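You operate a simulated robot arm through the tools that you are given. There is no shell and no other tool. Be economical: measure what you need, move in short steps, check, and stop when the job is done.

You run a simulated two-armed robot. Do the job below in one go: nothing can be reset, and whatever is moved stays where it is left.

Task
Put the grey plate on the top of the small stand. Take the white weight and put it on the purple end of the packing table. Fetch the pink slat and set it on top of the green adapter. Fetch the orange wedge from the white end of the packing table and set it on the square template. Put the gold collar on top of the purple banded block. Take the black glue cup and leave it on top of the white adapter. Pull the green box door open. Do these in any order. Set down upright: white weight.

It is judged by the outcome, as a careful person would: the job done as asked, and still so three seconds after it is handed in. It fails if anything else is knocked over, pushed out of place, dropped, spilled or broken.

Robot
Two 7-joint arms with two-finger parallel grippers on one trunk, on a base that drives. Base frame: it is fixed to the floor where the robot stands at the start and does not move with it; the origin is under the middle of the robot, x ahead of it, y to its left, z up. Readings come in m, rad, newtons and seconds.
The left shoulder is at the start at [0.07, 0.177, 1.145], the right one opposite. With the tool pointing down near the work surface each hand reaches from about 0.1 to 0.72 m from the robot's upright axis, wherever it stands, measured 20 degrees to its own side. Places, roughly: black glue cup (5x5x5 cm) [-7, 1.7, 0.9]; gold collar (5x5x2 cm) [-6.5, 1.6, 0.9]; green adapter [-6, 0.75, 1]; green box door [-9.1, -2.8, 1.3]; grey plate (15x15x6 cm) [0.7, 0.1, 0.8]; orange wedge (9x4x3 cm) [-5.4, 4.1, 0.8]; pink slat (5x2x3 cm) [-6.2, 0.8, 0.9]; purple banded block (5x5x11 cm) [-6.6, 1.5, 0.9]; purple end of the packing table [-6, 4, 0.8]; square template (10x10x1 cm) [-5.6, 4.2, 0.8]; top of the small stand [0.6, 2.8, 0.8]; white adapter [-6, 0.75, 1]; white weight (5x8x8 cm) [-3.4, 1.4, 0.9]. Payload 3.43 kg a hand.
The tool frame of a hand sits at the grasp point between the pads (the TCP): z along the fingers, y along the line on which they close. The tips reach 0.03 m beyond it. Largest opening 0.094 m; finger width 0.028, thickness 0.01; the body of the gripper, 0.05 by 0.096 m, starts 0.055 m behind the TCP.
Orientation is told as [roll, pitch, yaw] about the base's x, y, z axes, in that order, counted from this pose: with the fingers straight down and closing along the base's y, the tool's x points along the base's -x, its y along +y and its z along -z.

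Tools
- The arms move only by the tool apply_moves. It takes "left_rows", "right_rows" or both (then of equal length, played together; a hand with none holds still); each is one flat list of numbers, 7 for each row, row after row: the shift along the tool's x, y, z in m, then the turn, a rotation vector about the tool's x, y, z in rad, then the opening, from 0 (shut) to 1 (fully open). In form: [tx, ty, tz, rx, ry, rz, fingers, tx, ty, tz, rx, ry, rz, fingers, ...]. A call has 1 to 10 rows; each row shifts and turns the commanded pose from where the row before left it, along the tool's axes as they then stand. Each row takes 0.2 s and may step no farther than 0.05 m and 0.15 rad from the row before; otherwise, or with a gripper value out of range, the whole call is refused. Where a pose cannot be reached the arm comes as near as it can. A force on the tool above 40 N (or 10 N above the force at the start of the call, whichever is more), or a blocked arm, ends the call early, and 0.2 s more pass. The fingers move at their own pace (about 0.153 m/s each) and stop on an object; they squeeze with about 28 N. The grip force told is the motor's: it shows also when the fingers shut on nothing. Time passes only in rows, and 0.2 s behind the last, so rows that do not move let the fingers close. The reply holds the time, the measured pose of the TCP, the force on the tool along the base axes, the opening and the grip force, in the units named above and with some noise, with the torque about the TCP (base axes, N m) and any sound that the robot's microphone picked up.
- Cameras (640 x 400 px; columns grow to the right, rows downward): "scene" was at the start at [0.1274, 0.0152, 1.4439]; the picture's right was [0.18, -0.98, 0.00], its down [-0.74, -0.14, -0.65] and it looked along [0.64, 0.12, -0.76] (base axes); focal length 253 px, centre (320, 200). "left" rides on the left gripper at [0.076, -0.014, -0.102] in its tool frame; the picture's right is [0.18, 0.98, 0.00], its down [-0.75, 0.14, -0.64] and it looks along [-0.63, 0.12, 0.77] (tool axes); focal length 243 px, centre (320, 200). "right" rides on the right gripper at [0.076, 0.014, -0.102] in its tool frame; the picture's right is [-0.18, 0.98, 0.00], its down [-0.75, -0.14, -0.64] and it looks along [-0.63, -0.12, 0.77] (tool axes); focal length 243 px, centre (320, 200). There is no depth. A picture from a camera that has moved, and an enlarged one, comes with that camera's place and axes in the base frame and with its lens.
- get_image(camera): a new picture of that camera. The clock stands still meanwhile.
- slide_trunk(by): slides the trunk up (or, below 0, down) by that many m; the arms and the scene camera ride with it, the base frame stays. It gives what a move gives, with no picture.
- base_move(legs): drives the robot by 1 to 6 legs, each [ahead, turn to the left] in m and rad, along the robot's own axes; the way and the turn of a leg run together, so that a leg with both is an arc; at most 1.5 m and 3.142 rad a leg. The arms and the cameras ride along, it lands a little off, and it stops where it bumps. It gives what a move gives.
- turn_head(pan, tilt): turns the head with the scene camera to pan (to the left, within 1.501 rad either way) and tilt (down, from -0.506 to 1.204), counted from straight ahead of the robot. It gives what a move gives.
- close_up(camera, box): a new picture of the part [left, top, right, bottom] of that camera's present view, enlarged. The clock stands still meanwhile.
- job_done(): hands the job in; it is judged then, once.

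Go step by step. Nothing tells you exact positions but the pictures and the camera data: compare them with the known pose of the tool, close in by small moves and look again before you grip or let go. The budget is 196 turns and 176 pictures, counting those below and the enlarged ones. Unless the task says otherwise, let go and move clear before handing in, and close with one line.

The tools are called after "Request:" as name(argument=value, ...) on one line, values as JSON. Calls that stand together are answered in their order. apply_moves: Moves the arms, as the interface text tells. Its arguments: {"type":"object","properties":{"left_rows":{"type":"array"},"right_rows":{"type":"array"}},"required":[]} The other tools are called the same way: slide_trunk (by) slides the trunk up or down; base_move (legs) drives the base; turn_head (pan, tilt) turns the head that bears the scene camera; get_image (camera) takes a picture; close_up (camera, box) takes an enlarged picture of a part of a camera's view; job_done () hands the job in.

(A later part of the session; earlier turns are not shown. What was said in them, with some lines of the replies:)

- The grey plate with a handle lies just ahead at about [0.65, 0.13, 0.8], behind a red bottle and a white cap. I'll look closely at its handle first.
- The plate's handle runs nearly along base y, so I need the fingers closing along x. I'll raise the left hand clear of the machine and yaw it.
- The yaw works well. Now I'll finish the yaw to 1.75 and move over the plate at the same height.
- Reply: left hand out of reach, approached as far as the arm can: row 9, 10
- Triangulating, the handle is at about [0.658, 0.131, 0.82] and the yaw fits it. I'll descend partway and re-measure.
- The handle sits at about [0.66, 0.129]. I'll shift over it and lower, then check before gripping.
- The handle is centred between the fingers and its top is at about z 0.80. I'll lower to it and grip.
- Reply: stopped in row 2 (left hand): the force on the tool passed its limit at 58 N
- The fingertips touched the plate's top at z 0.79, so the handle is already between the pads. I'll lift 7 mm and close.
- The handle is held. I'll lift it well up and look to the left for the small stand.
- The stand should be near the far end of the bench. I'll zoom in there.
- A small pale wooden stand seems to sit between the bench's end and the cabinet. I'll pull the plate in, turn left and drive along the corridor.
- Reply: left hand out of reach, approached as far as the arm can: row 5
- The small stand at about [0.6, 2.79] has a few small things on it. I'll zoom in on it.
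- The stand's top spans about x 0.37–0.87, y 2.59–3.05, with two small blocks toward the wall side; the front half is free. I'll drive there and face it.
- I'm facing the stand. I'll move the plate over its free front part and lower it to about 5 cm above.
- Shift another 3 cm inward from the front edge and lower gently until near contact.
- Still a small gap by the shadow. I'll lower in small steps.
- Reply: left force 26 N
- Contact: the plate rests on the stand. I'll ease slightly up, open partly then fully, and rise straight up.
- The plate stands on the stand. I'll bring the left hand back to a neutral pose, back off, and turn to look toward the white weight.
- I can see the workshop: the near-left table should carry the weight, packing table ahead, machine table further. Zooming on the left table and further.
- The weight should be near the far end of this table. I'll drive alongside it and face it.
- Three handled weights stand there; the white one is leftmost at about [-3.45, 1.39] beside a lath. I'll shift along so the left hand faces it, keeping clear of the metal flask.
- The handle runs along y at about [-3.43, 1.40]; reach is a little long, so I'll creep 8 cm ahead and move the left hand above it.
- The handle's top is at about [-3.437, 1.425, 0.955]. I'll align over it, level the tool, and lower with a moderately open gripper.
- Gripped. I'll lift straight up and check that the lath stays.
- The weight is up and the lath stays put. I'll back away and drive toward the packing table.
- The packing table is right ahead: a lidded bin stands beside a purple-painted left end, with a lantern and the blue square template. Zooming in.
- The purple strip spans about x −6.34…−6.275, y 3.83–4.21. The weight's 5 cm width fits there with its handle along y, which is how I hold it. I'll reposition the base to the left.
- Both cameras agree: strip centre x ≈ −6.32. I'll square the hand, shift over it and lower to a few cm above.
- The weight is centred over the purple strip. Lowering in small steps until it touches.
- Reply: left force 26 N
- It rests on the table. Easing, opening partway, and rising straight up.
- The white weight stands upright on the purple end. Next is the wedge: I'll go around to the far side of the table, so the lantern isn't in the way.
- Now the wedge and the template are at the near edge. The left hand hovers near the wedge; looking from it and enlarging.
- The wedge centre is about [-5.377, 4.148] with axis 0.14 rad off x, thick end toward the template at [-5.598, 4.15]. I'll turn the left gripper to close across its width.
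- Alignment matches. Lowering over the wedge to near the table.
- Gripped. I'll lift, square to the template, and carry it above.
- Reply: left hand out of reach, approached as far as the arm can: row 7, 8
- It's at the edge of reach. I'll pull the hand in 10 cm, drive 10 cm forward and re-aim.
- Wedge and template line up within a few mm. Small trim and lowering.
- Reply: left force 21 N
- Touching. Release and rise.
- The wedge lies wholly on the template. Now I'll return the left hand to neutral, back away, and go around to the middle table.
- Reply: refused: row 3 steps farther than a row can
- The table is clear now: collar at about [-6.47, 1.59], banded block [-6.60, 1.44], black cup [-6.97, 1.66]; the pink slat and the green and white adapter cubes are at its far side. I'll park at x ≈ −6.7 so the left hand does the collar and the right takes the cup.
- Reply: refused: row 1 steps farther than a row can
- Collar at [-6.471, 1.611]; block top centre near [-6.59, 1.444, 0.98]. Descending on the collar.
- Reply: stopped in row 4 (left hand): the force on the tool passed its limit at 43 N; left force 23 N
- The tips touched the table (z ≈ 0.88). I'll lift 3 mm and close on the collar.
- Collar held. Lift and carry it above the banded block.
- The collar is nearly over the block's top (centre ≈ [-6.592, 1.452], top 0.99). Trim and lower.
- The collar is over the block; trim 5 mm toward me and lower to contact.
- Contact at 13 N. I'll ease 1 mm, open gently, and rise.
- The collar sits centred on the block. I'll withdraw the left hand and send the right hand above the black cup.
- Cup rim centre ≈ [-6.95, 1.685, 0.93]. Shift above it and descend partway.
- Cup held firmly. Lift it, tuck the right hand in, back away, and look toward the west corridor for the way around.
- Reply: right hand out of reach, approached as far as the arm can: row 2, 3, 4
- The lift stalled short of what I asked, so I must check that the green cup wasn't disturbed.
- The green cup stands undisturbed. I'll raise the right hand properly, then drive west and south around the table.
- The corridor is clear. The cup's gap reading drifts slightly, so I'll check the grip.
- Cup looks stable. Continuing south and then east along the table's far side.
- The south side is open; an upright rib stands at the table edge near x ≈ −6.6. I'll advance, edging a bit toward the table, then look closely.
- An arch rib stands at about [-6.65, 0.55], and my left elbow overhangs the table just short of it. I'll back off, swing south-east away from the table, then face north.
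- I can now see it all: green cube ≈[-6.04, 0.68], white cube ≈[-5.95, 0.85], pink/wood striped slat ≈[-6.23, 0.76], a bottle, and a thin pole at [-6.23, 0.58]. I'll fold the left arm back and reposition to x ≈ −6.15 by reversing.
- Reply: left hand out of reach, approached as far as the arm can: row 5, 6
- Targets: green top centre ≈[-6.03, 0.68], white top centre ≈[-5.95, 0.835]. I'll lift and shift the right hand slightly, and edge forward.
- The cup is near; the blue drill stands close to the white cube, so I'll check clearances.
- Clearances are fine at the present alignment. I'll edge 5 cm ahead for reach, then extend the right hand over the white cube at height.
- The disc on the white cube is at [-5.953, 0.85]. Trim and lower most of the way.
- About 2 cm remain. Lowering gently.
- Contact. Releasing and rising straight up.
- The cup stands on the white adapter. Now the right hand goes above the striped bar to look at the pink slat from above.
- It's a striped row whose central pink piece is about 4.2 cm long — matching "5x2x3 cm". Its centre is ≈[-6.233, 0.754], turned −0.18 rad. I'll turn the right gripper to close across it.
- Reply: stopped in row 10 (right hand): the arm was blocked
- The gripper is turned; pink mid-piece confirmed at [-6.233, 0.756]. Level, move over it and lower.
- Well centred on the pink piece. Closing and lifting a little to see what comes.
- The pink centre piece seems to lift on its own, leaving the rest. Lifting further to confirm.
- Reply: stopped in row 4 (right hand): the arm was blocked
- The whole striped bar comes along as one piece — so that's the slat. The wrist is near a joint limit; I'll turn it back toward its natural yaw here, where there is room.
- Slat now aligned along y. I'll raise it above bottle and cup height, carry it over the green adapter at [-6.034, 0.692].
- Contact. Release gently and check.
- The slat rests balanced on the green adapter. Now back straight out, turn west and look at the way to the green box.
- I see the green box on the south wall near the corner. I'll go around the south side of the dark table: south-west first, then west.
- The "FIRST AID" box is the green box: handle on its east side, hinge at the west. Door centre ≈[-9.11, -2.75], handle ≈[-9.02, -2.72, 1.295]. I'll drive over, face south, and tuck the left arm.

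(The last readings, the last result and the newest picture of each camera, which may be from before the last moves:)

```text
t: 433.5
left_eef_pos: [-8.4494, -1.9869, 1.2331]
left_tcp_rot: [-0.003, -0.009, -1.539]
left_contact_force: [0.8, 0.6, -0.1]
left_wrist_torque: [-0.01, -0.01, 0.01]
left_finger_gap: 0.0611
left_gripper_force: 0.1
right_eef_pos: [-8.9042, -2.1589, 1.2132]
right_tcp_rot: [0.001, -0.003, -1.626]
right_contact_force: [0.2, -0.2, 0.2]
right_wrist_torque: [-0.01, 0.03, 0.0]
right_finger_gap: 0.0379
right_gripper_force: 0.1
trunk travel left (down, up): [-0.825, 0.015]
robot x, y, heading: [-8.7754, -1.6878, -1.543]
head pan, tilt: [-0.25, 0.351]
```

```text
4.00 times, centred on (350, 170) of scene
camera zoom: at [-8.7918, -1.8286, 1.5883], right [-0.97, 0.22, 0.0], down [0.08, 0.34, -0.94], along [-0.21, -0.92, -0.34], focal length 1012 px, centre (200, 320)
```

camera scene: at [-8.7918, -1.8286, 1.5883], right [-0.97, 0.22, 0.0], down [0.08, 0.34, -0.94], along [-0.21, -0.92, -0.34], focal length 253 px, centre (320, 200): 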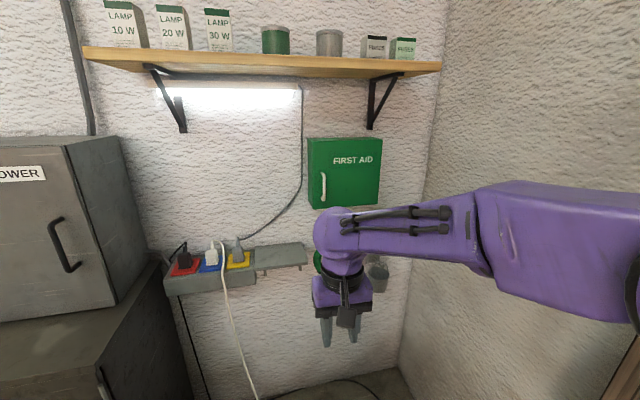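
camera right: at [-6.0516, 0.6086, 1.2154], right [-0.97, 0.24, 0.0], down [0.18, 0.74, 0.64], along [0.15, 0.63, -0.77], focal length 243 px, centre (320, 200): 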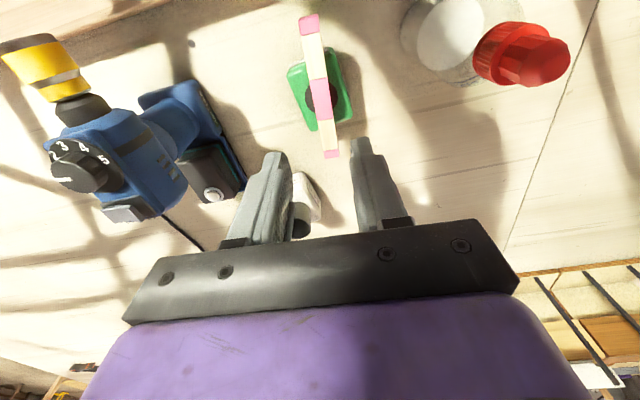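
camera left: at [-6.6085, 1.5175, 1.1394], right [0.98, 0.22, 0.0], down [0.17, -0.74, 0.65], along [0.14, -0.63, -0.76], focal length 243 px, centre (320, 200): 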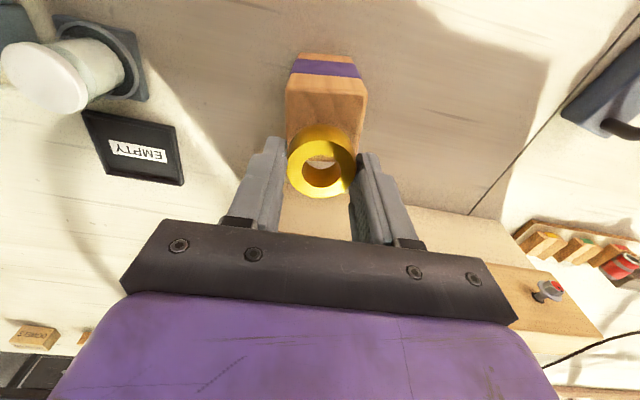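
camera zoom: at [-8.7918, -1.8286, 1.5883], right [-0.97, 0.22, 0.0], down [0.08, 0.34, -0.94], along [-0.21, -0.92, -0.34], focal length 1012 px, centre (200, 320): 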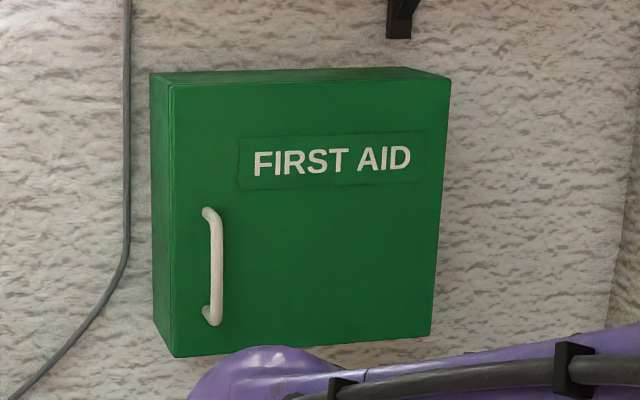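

The handle bar is at about [-9.008, -2.716, 1.31], 4.5 cm off the door. I'll place the right hand in front and tilt it to point forward.

Request:
apply_moves(right_rows=[-0.009, -0.0285, -0.025, 0, 0, -0.014, 0.8, -0.009, -0.0285, -0.025, 0, 0, -0.014, 0.8, -0.009, -0.0285, -0.025, 0, 0, -0.014, 0.8, -0.009, -0.0285, -0.025, 0, 0, -0.013, 0.8, 0, 0, 0, 0, -0.143, 0, 0.8, 0, 0, 0, 0, -0.143, 0, 0.8, 0, 0, 0, 0, -0.143, 0, 0.8, 0, 0, 0, 0, -0.143, 0, 0.8, 0, 0, 0, 0, -0.143, 0, 0.8, 0, 0, 0, 0, -0.143, 0, 0.8])

Request:
apply_moves(right_rows=[0, 0, 0, 0, -0.143, 0, 0.8, 0, 0, 0, 0, -0.143, 0, 0.8, 0, 0, 0, 0, -0.143, 0, 0.8, 0, 0, 0, 0, -0.143, 0, 0.8, 0, 0, 0, 0, -0.141, 0, 0.8])

Request:
get_image(camera="scene")

```text
t: 435.7
left_eef_pos: [-8.4488, -1.9875, 1.2334]
left_tcp_rot: [0.0, -0.008, -1.54]
left_contact_force: [-0.4, 0.2, 0.0]
left_wrist_torque: [0.03, -0.03, -0.01]
left_finger_gap: 0.061
left_gripper_force: 0.0
right_eef_pos: [-9.0199, -2.1908, 1.3137]
right_tcp_rot: [0.002, -0.863, -1.571]
right_contact_force: [0.1, -0.4, -0.4]
right_wrist_torque: [0.03, 0.01, 0.04]
right_finger_gap: 0.0754
right_gripper_force: 0.0
trunk travel left (down, up): [-0.825, 0.015]
robot x, y, heading: [-8.7754, -1.6897, -1.548]
head pan, tilt: [-0.25, 0.351]
```

```text
t: 436.9
left_eef_pos: [-8.4505, -1.9874, 1.2336]
left_tcp_rot: [-0.002, -0.007, -1.539]
left_contact_force: [-0.5, 0.6, -0.9]
left_wrist_torque: [-0.01, 0.02, 0.03]
left_finger_gap: 0.061
left_gripper_force: 0.0
right_eef_pos: [-9.0206, -2.1982, 1.3148]
right_tcp_rot: [2.341, -1.567, 2.371]
right_contact_force: [0.0, -0.7, 0.6]
right_wrist_torque: [0.02, 0.0, -0.01]
right_finger_gap: 0.0753
right_gripper_force: 0.0
right hand out of reach, approached as far as the arm can: row 5
trunk travel left (down, up): [-0.825, 0.015]
robot x, y, heading: [-8.7712, -1.689, -1.548]
head pan, tilt: [-0.25, 0.351]
```

```text
31 pictures are left
camera scene: at [-8.7923, -1.8293, 1.5882], right [-0.97, 0.22, 0.0], down [0.08, 0.34, -0.94], along [-0.21, -0.92, -0.34], focal length 253 px, centre (320, 200)
```

scene: 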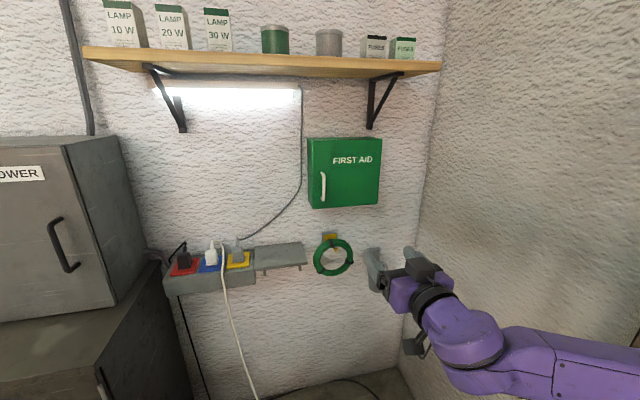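

The right hand points at the wall now. I'll move the left hand inward, then drive ahead 35 cm.

Request:
apply_moves(left_rows=[0, -0.04, 0, 0, 0, 0, 0.65, 0, -0.04, 0, 0, 0, 0, 0.65, 0, -0.04, 0, 0, 0, 0, 0.65])

Request:
base_move(legs=[[0.35, 0]])

Request:
get_image(camera="scene")

Request:
get_image(camera="right")

```text
t: 437.7
left_eef_pos: [-8.5713, -1.9911, 1.2346]
left_tcp_rot: [0.0, -0.009, -1.54]
left_contact_force: [-0.3, -0.1, 0.3]
left_wrist_torque: [-0.01, 0.0, 0.0]
left_finger_gap: 0.0609
left_gripper_force: 0.1
right_eef_pos: [-9.0213, -2.1985, 1.3147]
right_tcp_rot: [2.203, -1.568, 2.508]
right_contact_force: [0.0, 0.3, 0.0]
right_wrist_torque: [-0.03, -0.02, 0.02]
right_finger_gap: 0.0749
right_gripper_force: 0.1
trunk travel left (down, up): [-0.825, 0.015]
robot x, y, heading: [-8.7735, -1.6886, -1.548]
head pan, tilt: [-0.25, 0.351]
```

```text
t: 440.0
left_eef_pos: [-8.5566, -2.336, 1.2349]
left_tcp_rot: [-0.002, -0.009, -1.535]
left_contact_force: [-0.3, 0.6, 0.3]
left_wrist_torque: [-0.01, 0.02, 0.0]
left_finger_gap: 0.061
left_gripper_force: 0.1
right_eef_pos: [-9.0068, -2.5459, 1.3164]
right_tcp_rot: [2.86, -1.567, 1.859]
right_contact_force: [0.3, 0.3, 0.0]
right_wrist_torque: [-0.03, 0.01, -0.03]
right_finger_gap: 0.0753
right_gripper_force: 0.0
trunk travel left (down, up): [-0.825, 0.015]
robot x, y, heading: [-8.7631, -2.0359, -1.541]
head pan, tilt: [-0.25, 0.351]
```

```text
30 pictures are left
camera scene: at [-8.7818, -2.1734, 1.5884], right [-0.98, 0.22, 0.0], down [0.07, 0.33, -0.94], along [-0.2, -0.92, -0.34], focal length 253 px, centre (320, 200)
```

scene: 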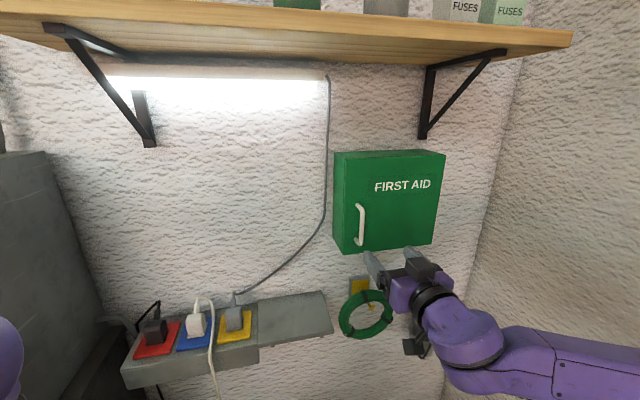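

```text
29 pictures are left
camera right: at [-8.994, -2.4417, 1.2381], right [0.98, 0.01, 0.18], down [-0.15, 0.64, 0.75], along [-0.11, -0.77, 0.63], focal length 243 px, centre (320, 200)
```

right: 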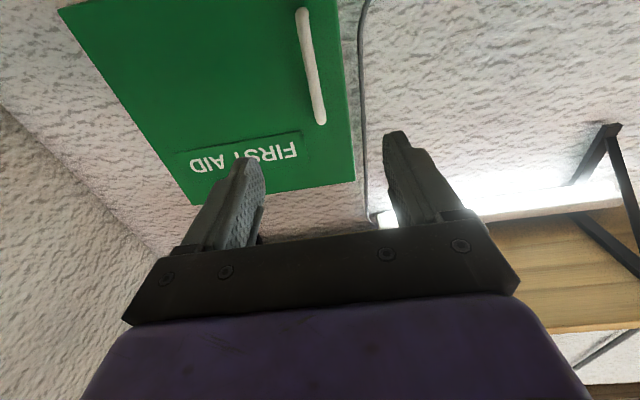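

Handle is centred ahead of the fingers. Advancing.

Request:
apply_moves(right_rows=[0.012, 0, 0.04, 0, 0, 0, 0.8, 0, 0, 0.045, 0, 0, 0, 0.8, 0, 0, 0.045, 0, 0, 0, 0.8, 0, 0, 0.02, 0, 0, 0, 0.8, 0, 0, 0, 0, 0, 0, 0.8])

Request:
get_image(camera="right")

Request:
close_up(camera="scene", box=[310, 150, 470, 270])

```text
t: 441.2
left_eef_pos: [-8.5569, -2.3359, 1.236]
left_tcp_rot: [-0.001, -0.008, -1.534]
left_contact_force: [0.7, -0.3, 1.1]
left_wrist_torque: [0.0, -0.02, 0.01]
left_finger_gap: 0.0608
left_gripper_force: 0.0
right_eef_pos: [-9.0062, -2.6947, 1.3039]
right_tcp_rot: [2.748, -1.569, 1.972]
right_contact_force: [0.5, 0.4, 0.3]
right_wrist_torque: [0.01, 0.02, -0.02]
right_finger_gap: 0.0751
right_gripper_force: 0.1
trunk travel left (down, up): [-0.825, 0.015]
robot x, y, heading: [-8.7666, -2.0318, -1.538]
head pan, tilt: [-0.25, 0.351]
```

```text
28 pictures are left
camera right: at [-8.9937, -2.592, 1.2251], right [0.98, 0.01, 0.18], down [-0.15, 0.64, 0.75], along [-0.11, -0.77, 0.63], focal length 243 px, centre (320, 200)
```

right: 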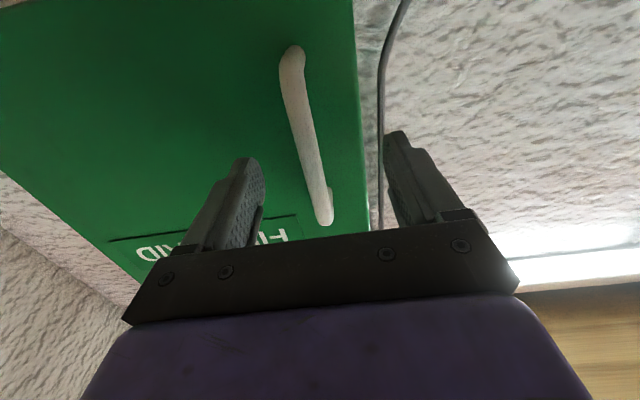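

```text
3.33 times, centred on (390, 210) of scene
camera zoom: at [-8.7818, -2.1744, 1.5883], right [-0.98, 0.22, 0.0], down [0.07, 0.34, -0.94], along [-0.2, -0.92, -0.34], focal length 843 px, centre (87, 167)
```

zoom: 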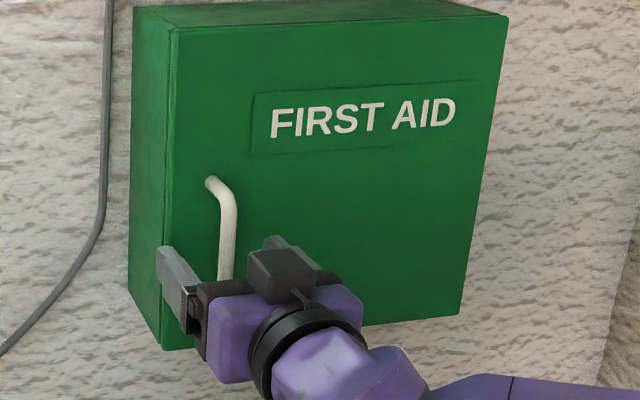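

Request:
apply_moves(right_rows=[0, -0.003, 0.012, 0, 0, 0, 0.8, 0, 0, 0.006, 0, 0, 0, 0.8, 0, 0, 0, 0, 0, 0, 0.4, 0, 0, 0, 0, 0, 0, 0, 0, 0, 0, 0, 0, 0, 0, 0, 0, 0, 0, 0, 0, 0])

Request:
get_image(camera="right")

```text
t: 442.6
left_eef_pos: [-8.5583, -2.3369, 1.2341]
left_tcp_rot: [0.001, -0.007, -1.535]
left_contact_force: [-0.8, 0.7, 0.1]
left_wrist_torque: [-0.06, 0.01, -0.02]
left_finger_gap: 0.0609
left_gripper_force: 0.0
right_eef_pos: [-9.0117, -2.7141, 1.3037]
right_tcp_rot: [2.564, -1.567, 2.152]
right_contact_force: [-5.1, -0.7, 3.0]
right_wrist_torque: [0.08, 0.11, 0.0]
right_finger_gap: 0.0161
right_gripper_force: 44.5
trunk travel left (down, up): [-0.825, 0.015]
robot x, y, heading: [-8.7631, -2.0344, -1.539]
head pan, tilt: [-0.25, 0.351]
```

```text
26 pictures are left
camera right: at [-8.9976, -2.6108, 1.2254], right [0.98, 0.0, 0.19], down [-0.15, 0.64, 0.75], along [-0.12, -0.77, 0.63], focal length 243 px, centre (320, 200)
```

right: 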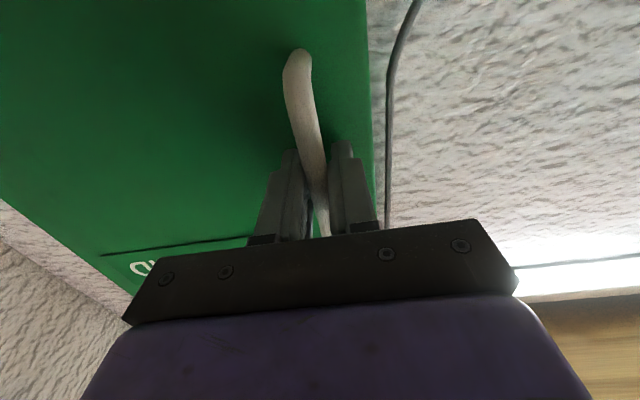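

The handle is gripped. Pulling along the hinge arc in small steps, turning with the door.

Request:
apply_moves(right_rows=[0, -0.0055, -0.0252, -0.1, 0, 0, 0, 0, -0.0055, -0.0252, -0.1, 0, 0, 0, 0, -0.0055, -0.0252, -0.1, 0, 0, 0, 0, -0.0055, -0.0252, -0.1, 0, 0, 0])

Request:
get_image(camera="scene")

```text
t: 443.6
left_eef_pos: [-8.5591, -2.336, 1.2349]
left_tcp_rot: [0.001, -0.011, -1.534]
left_contact_force: [-0.7, 0.2, 0.0]
left_wrist_torque: [0.02, -0.01, -0.02]
left_finger_gap: 0.0612
left_gripper_force: 0.0
right_eef_pos: [-9.0517, -2.6164, 1.3032]
right_tcp_rot: [2.597, -1.564, 2.52]
right_contact_force: [-10.9, -5.2, 13.4]
right_wrist_torque: [0.67, 0.46, -0.21]
right_finger_gap: 0.016
right_gripper_force: 44.8
trunk travel left (down, up): [-0.825, 0.015]
robot x, y, heading: [-8.7648, -2.0344, -1.545]
head pan, tilt: [-0.25, 0.351]
```

```text
25 pictures are left
camera scene: at [-8.7864, -2.1741, 1.5885], right [-0.98, 0.22, 0.0], down [0.08, 0.33, -0.94], along [-0.2, -0.92, -0.34], focal length 253 px, centre (320, 200)
```

scene: 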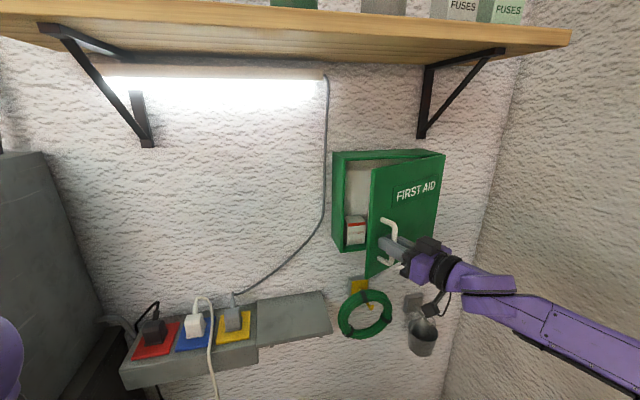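

The door is opening nicely. Continuing the arc.

Request:
apply_moves(right_rows=[0, -0.0055, -0.0252, -0.1, 0, 0, 0, 0, -0.0055, -0.0252, -0.1, 0, 0, 0, 0, -0.0055, -0.0252, -0.1, 0, 0, 0, 0, -0.0055, -0.0252, -0.1, 0, 0, 0, 0, -0.0055, -0.0252, -0.1, 0, 0, 0])

Request:
get_image(camera="scene")

```text
t: 444.8
left_eef_pos: [-8.5568, -2.3369, 1.2337]
left_tcp_rot: [-0.001, -0.008, -1.531]
left_contact_force: [-0.1, -0.8, -0.9]
left_wrist_torque: [0.01, 0.01, -0.02]
left_finger_gap: 0.0609
left_gripper_force: 0.1
right_eef_pos: [-9.1378, -2.5383, 1.3031]
right_tcp_rot: [3.064, -1.562, 2.552]
right_contact_force: [-8.7, -14.6, 31.6]
right_wrist_torque: [-0.15, -0.06, -0.18]
right_finger_gap: 0.0163
right_gripper_force: 45.5
right hand out of reach, approached as far as the arm can: row 2
trunk travel left (down, up): [-0.825, 0.015]
robot x, y, heading: [-8.7657, -2.0341, -1.54]
head pan, tilt: [-0.25, 0.351]
```

```text
24 pictures are left
camera scene: at [-8.7819, -2.1755, 1.5885], right [-0.98, 0.22, 0.0], down [0.07, 0.34, -0.94], along [-0.2, -0.92, -0.34], focal length 253 px, centre (320, 200)
```

scene: 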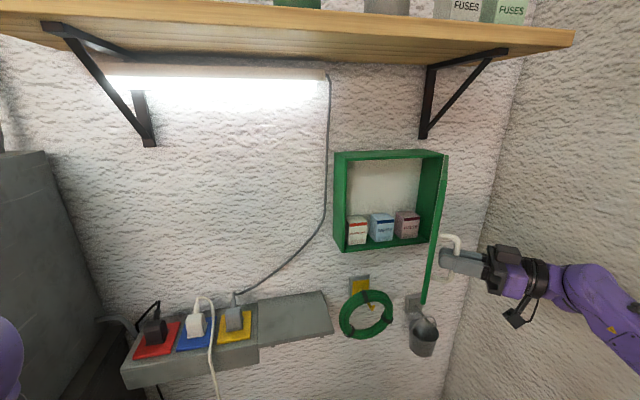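

The door stands about 50° open. I'll pull a little farther along the arc without turning the wrist.

Request:
apply_moves(right_rows=[0, -0.005, -0.019, 0, 0, 0, 0, 0, -0.005, -0.019, 0, 0, 0, 0, 0, -0.007, -0.018, -0.03, 0, 0, 0, 0, -0.008, -0.018, -0.03, 0, 0, 0])

Request:
get_image(camera="scene")

```text
t: 445.8
left_eef_pos: [-8.5552, -2.3354, 1.2335]
left_tcp_rot: [-0.003, -0.009, -1.534]
left_contact_force: [-1.2, 0.2, -0.2]
left_wrist_torque: [-0.01, 0.01, -0.02]
left_finger_gap: 0.0612
left_gripper_force: 0.0
right_eef_pos: [-9.2084, -2.5127, 1.3025]
right_tcp_rot: [-2.145, -1.57, 1.542]
right_contact_force: [0.3, -4.8, 22.7]
right_wrist_torque: [0.04, 0.06, 0.14]
right_finger_gap: 0.0161
right_gripper_force: 45.3
trunk travel left (down, up): [-0.825, 0.015]
robot x, y, heading: [-8.7643, -2.0324, -1.545]
head pan, tilt: [-0.25, 0.351]
```

```text
23 pictures are left
camera scene: at [-8.7797, -2.1737, 1.5884], right [-0.98, 0.22, 0.0], down [0.07, 0.33, -0.94], along [-0.2, -0.92, -0.34], focal length 253 px, centre (320, 200)
```

scene: 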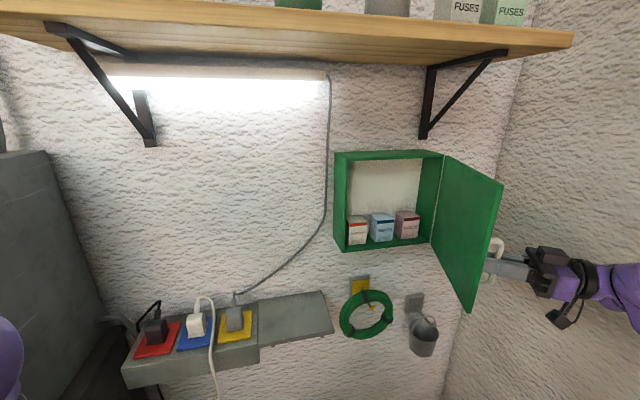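

Request:
apply_moves(right_rows=[0, -0.007, -0.016, -0.02, 0, 0, 0, 0, -0.008, -0.016, -0.02, 0, 0, 0, 0, 0, 0, 0, 0, 0, 0])

```text
t: 446.6
left_eef_pos: [-8.5542, -2.3367, 1.2352]
left_tcp_rot: [-0.003, -0.009, -1.534]
left_contact_force: [-0.1, -0.2, -0.2]
left_wrist_torque: [-0.03, 0.01, 0.03]
left_finger_gap: 0.0611
left_gripper_force: 0.0
right_eef_pos: [-9.2435, -2.5082, 1.3007]
right_tcp_rot: [-2.159, -1.568, 1.593]
right_contact_force: [-0.3, -7.3, 20.9]
right_wrist_torque: [-0.23, -0.03, -0.04]
right_finger_gap: 0.0163
right_gripper_force: 45.1
trunk travel left (down, up): [-0.825, 0.015]
robot x, y, heading: [-8.7633, -2.0308, -1.541]
head pan, tilt: [-0.25, 0.351]
```

The door is about 75° open. Release the handle and back the fingers off it.

Request:
apply_moves(right_rows=[0, 0, 0, 0, 0, 0, 0.4, 0, 0, 0, 0, 0, 0, 0.6, 0, 0, -0.015, 0, 0, 0, 0.6, 0, 0, -0.02, 0, 0, 0, 0.6, 0, 0, -0.015, 0, 0, 0, 0.6])

Request:
get_image(camera="scene")

Request:
get_image(camera="right")

```text
t: 447.8
left_eef_pos: [-8.5571, -2.3358, 1.2341]
left_tcp_rot: [-0.002, -0.009, -1.533]
left_contact_force: [-0.7, 0.2, -0.7]
left_wrist_torque: [0.01, -0.04, -0.01]
left_finger_gap: 0.0612
left_gripper_force: 0.1
right_eef_pos: [-9.2877, -2.4798, 1.3013]
right_tcp_rot: [-2.851, -1.568, 2.287]
right_contact_force: [0.0, 0.7, 0.2]
right_wrist_torque: [-0.01, 0.03, 0.0]
right_finger_gap: 0.0567
right_gripper_force: 0.0
trunk travel left (down, up): [-0.825, 0.015]
robot x, y, heading: [-8.7644, -2.0361, -1.539]
head pan, tilt: [-0.25, 0.351]
```

```text
22 pictures are left
camera scene: at [-8.7816, -2.1747, 1.5883], right [-0.98, 0.22, 0.0], down [0.07, 0.34, -0.94], along [-0.2, -0.92, -0.34], focal length 253 px, centre (320, 200)
```

scene: 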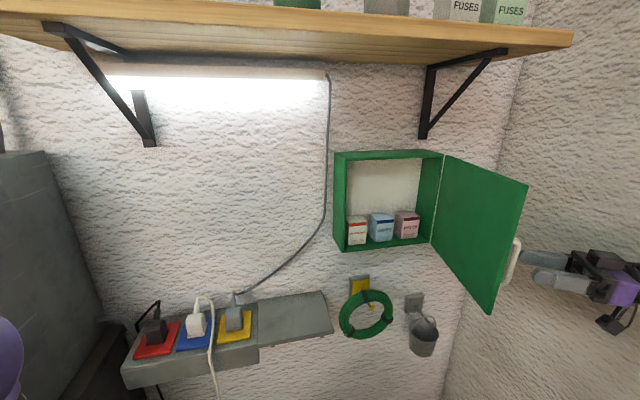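

```text
21 pictures are left
camera right: at [-9.3671, -2.4126, 1.2233], right [0.53, 0.83, 0.18], down [-0.62, 0.23, 0.75], along [0.58, -0.51, 0.63], focal length 243 px, centre (320, 200)
```

right: 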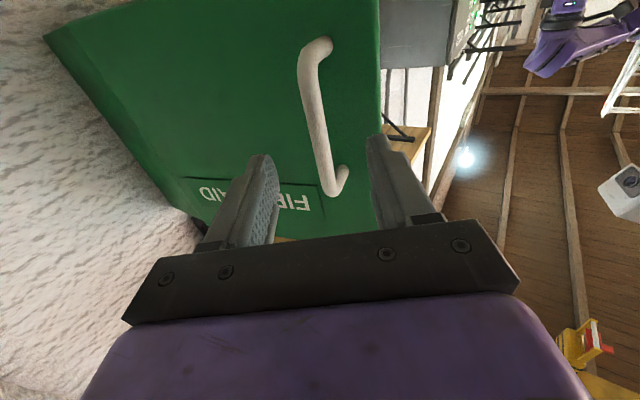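

The door stays open by itself. Backing a bit more and then driving away from it.

Request:
apply_moves(right_rows=[0, 0, -0.015, 0, 0, 0, 0.6, 0, 0, 0, 0, 0, 0, 0.6])

Request:
base_move(legs=[[-0.35, 0]])

Request:
get_image(camera="scene")

```text
t: 448.4
left_eef_pos: [-8.5574, -2.3364, 1.2343]
left_tcp_rot: [-0.001, -0.009, -1.535]
left_contact_force: [-0.8, -0.5, 0.5]
left_wrist_torque: [-0.01, -0.02, 0.01]
left_finger_gap: 0.0612
left_gripper_force: 0.0
right_eef_pos: [-9.3012, -2.4729, 1.3009]
right_tcp_rot: [-2.567, -1.57, 2.003]
right_contact_force: [-0.4, 0.3, -0.1]
right_wrist_torque: [-0.01, 0.02, 0.01]
right_finger_gap: 0.0562
right_gripper_force: 0.0
trunk travel left (down, up): [-0.825, 0.015]
robot x, y, heading: [-8.7639, -2.0405, -1.539]
head pan, tilt: [-0.25, 0.351]
```

```text
t: 450.4
left_eef_pos: [-8.549, -2.0391, 1.2339]
left_tcp_rot: [-0.012, -0.011, -1.523]
left_contact_force: [0.2, 1.0, -0.4]
left_wrist_torque: [-0.03, -0.03, 0.04]
left_finger_gap: 0.0612
left_gripper_force: 0.0
right_eef_pos: [-9.282, -2.1857, 1.306]
right_tcp_rot: [-0.519, -1.553, -0.018]
right_contact_force: [-0.5, -0.2, -0.4]
right_wrist_torque: [0.02, -0.02, 0.01]
right_finger_gap: 0.0563
right_gripper_force: 0.1
trunk travel left (down, up): [-0.825, 0.015]
robot x, y, heading: [-8.7757, -1.745, -1.528]
head pan, tilt: [-0.25, 0.351]
stopped in leg 1: the robot was blocked; the commanded pose is now the measured one
```

```text
20 pictures are left
camera scene: at [-8.7701, -1.8786, 1.5891], right [-0.98, 0.2, 0.01], down [0.06, 0.33, -0.94], along [-0.2, -0.92, -0.34], focal length 253 px, centre (320, 200)
```

scene: 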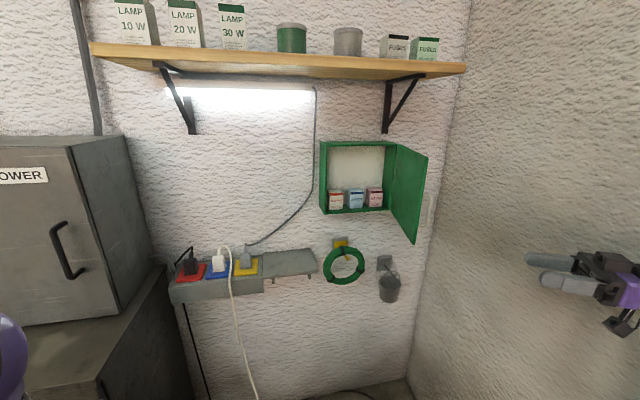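

Something blocked the last few cm; I'll look to the right side for what I touched.

Request:
turn_head(pan=-1.2, tilt=0.35)

Request:
get_image(camera="scene")

```text
t: 451.6
left_eef_pos: [-8.5492, -2.0419, 1.233]
left_tcp_rot: [-0.013, -0.01, -1.524]
left_contact_force: [0.9, -0.7, -0.3]
left_wrist_torque: [0.0, 0.03, -0.01]
left_finger_gap: 0.0612
left_gripper_force: 0.1
right_eef_pos: [-9.2835, -2.1865, 1.307]
right_tcp_rot: [-0.514, -1.553, -0.028]
right_contact_force: [0.6, 0.3, -0.1]
right_wrist_torque: [0.01, -0.04, -0.01]
right_finger_gap: 0.0563
right_gripper_force: 0.0
trunk travel left (down, up): [-0.825, 0.015]
robot x, y, heading: [-8.7713, -1.743, -1.524]
head pan, tilt: [-1.201, 0.351]
```

```text
19 pictures are left
camera scene: at [-8.8297, -1.8279, 1.5903], right [-0.4, 0.92, 0.01], down [0.3, 0.14, -0.94], along [-0.87, -0.38, -0.33], focal length 253 px, centre (320, 200)
```

scene: 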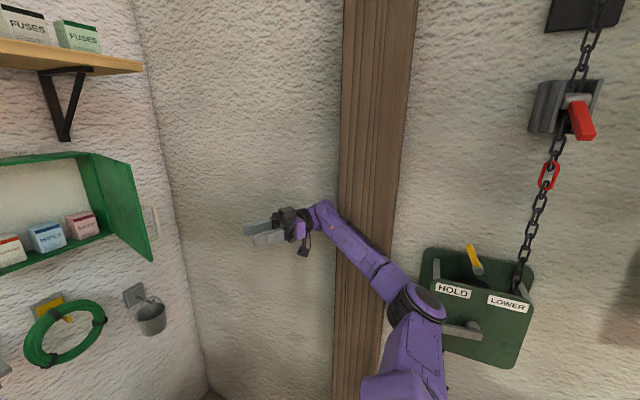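

Request:
close_up(camera="scene", box=[370, 220, 550, 380])

Request:
base_move(legs=[[0.07, 0]])

Request:
close_up(camera="scene", box=[370, 200, 610, 380])

```text
2.50 times, centred on (460, 300) of scene
camera zoom: at [-8.8297, -1.8279, 1.5903], right [-0.4, 0.92, 0.01], down [0.3, 0.14, -0.94], along [-0.87, -0.38, -0.33], focal length 632 px, centre (-30, -50)
```

zoom: 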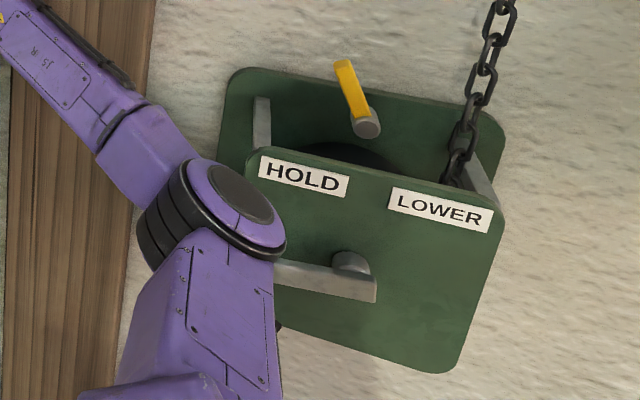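

```text
t: 452.6
left_eef_pos: [-8.5612, -2.107, 1.2372]
left_tcp_rot: [0.0, -0.016, -1.525]
left_contact_force: [0.3, 0.9, 0.9]
left_wrist_torque: [-0.07, 0.0, 0.02]
left_finger_gap: 0.0611
left_gripper_force: 0.1
right_eef_pos: [-9.2986, -2.2512, 1.3011]
right_tcp_rot: [-1.597, -1.568, 1.051]
right_contact_force: [-0.4, 1.2, 0.0]
right_wrist_torque: [-0.03, 0.02, 0.0]
right_finger_gap: 0.0564
right_gripper_force: 0.1
trunk travel left (down, up): [-0.825, 0.015]
robot x, y, heading: [-8.7724, -1.8146, -1.531]
head pan, tilt: [-1.201, 0.351]
```

```text
2.22 times, centred on (490, 290) of scene
camera zoom: at [-8.852, -1.8924, 1.5889], right [-0.4, 0.92, -0.01], down [0.31, 0.13, -0.94], along [-0.86, -0.38, -0.34], focal length 562 px, centre (-58, 0)
```

zoom: 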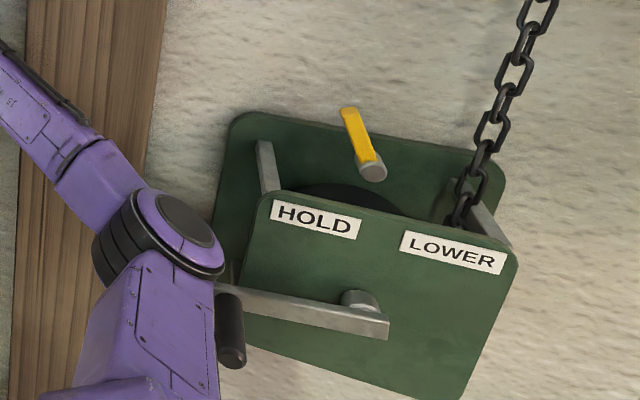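

The lever and box are unchanged (lever still at HOLD); I only brushed it. I'll bring the right arm inward, away from the wall.

Request:
apply_moves(right_rows=[0, 0.0135, 0.021, 0.1, 0, 0, 0.6, 0, 0.0155, 0.0196, 0.1, 0, 0, 0.6, 0, 0.0174, 0.0179, 0.1, 0, 0, 0.6, 0, 0.0191, 0.0161, 0.1, 0, 0, 0.6, 0, 0.0206, 0.0141, 0.1, 0, 0, 0.6, 0, 0.0219, 0.012, 0.1, 0, 0, 0.6, 0, 0.023, 0.0097, 0.1, 0, 0, 0.6, 0, 0.0239, 0.0074, 0.1, 0, 0, 0.6])

Request:
get_image(camera="scene")

```text
t: 454.4
left_eef_pos: [-8.5571, -2.1087, 1.2355]
left_tcp_rot: [-0.004, -0.015, -1.524]
left_contact_force: [-0.2, 2.0, 0.3]
left_wrist_torque: [-0.11, 0.03, -0.02]
left_finger_gap: 0.0611
left_gripper_force: 0.1
right_eef_pos: [-9.1116, -2.2696, 1.3202]
right_tcp_rot: [-2.783, -1.539, 1.445]
right_contact_force: [1.2, -1.6, -9.8]
right_wrist_torque: [-0.74, -0.17, 0.01]
right_finger_gap: 0.0564
right_gripper_force: 0.0
right hand out of reach, approached as far as the arm can: row 8
trunk travel left (down, up): [-0.825, 0.015]
robot x, y, heading: [-8.7704, -1.8179, -1.531]
head pan, tilt: [-1.201, 0.351]
```

```text
16 pictures are left
camera scene: at [-8.8472, -1.8948, 1.5889], right [-0.4, 0.92, 0.0], down [0.31, 0.13, -0.94], along [-0.86, -0.38, -0.34], focal length 253 px, centre (320, 200)
```

scene: 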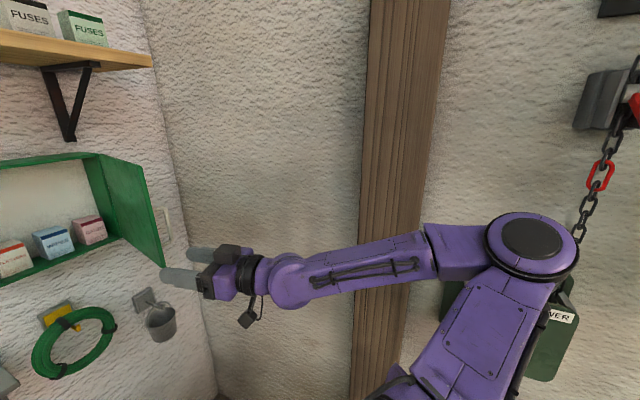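

The elbow is close to the brake box; turning left a little will bring it clear while moving the hand away from the door.

Request:
base_move(legs=[[0, 0.3]])

Request:
get_image(camera="scene")

```text
t: 455.8
left_eef_pos: [-8.4822, -2.0401, 1.2345]
left_tcp_rot: [0.002, -0.008, -1.222]
left_contact_force: [0.1, 0.1, 0.2]
left_wrist_torque: [0.0, 0.01, 0.0]
left_finger_gap: 0.061
left_gripper_force: 0.0
right_eef_pos: [-8.9645, -2.362, 1.3057]
right_tcp_rot: [-0.113, -1.568, -0.927]
right_contact_force: [0.3, 0.8, -0.4]
right_wrist_torque: [0.0, 0.0, 0.04]
right_finger_gap: 0.0565
right_gripper_force: 0.1
trunk travel left (down, up): [-0.825, 0.015]
robot x, y, heading: [-8.7695, -1.816, -1.228]
head pan, tilt: [-1.201, 0.351]
```

```text
15 pictures are left
camera scene: at [-8.8237, -1.9233, 1.5882], right [-0.66, 0.75, 0.0], down [0.26, 0.23, -0.94], along [-0.71, -0.62, -0.34], focal length 253 px, centre (320, 200)
```

scene: 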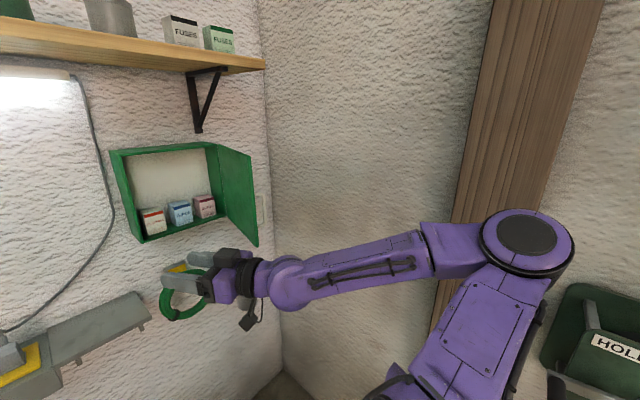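

All contact forces are gone. A last look at the brake box and the door.

Request:
turn_head(pan=-1.5, tilt=0.35)

Request:
get_image(camera="scene")

```text
t: 456.6
left_eef_pos: [-8.4822, -2.0389, 1.236]
left_tcp_rot: [0.0, -0.01, -1.221]
left_contact_force: [0.0, -0.4, 0.0]
left_wrist_torque: [0.05, -0.02, 0.01]
left_finger_gap: 0.0612
left_gripper_force: 0.1
right_eef_pos: [-8.9653, -2.36, 1.3077]
right_tcp_rot: [-0.445, -1.567, -0.599]
right_contact_force: [0.3, -0.6, 0.2]
right_wrist_torque: [0.0, -0.02, 0.01]
right_finger_gap: 0.0566
right_gripper_force: 0.1
trunk travel left (down, up): [-0.825, 0.015]
robot x, y, heading: [-8.7715, -1.8131, -1.227]
head pan, tilt: [-1.499, 0.351]
```

```text
14 pictures are left
camera scene: at [-8.8377, -1.8988, 1.5883], right [-0.41, 0.91, 0.0], down [0.31, 0.14, -0.94], along [-0.86, -0.38, -0.34], focal length 253 px, centre (320, 200)
```

scene: 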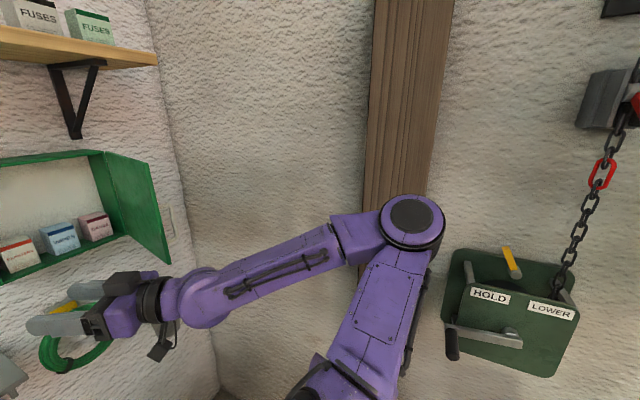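

The brake box is still as it was, the first-aid door stands open, and both hands are clear and empty. Every item is placed, so I'm handing in.

Request:
job_done()

```text
The job is handed in.
```

All seven tasks were carried out and the job is handed in. I saw each object in place as I left it and did not go back for a final look. My arm brushed the hoist brake box while I backed away from the door, but its lever was still at HOLD.
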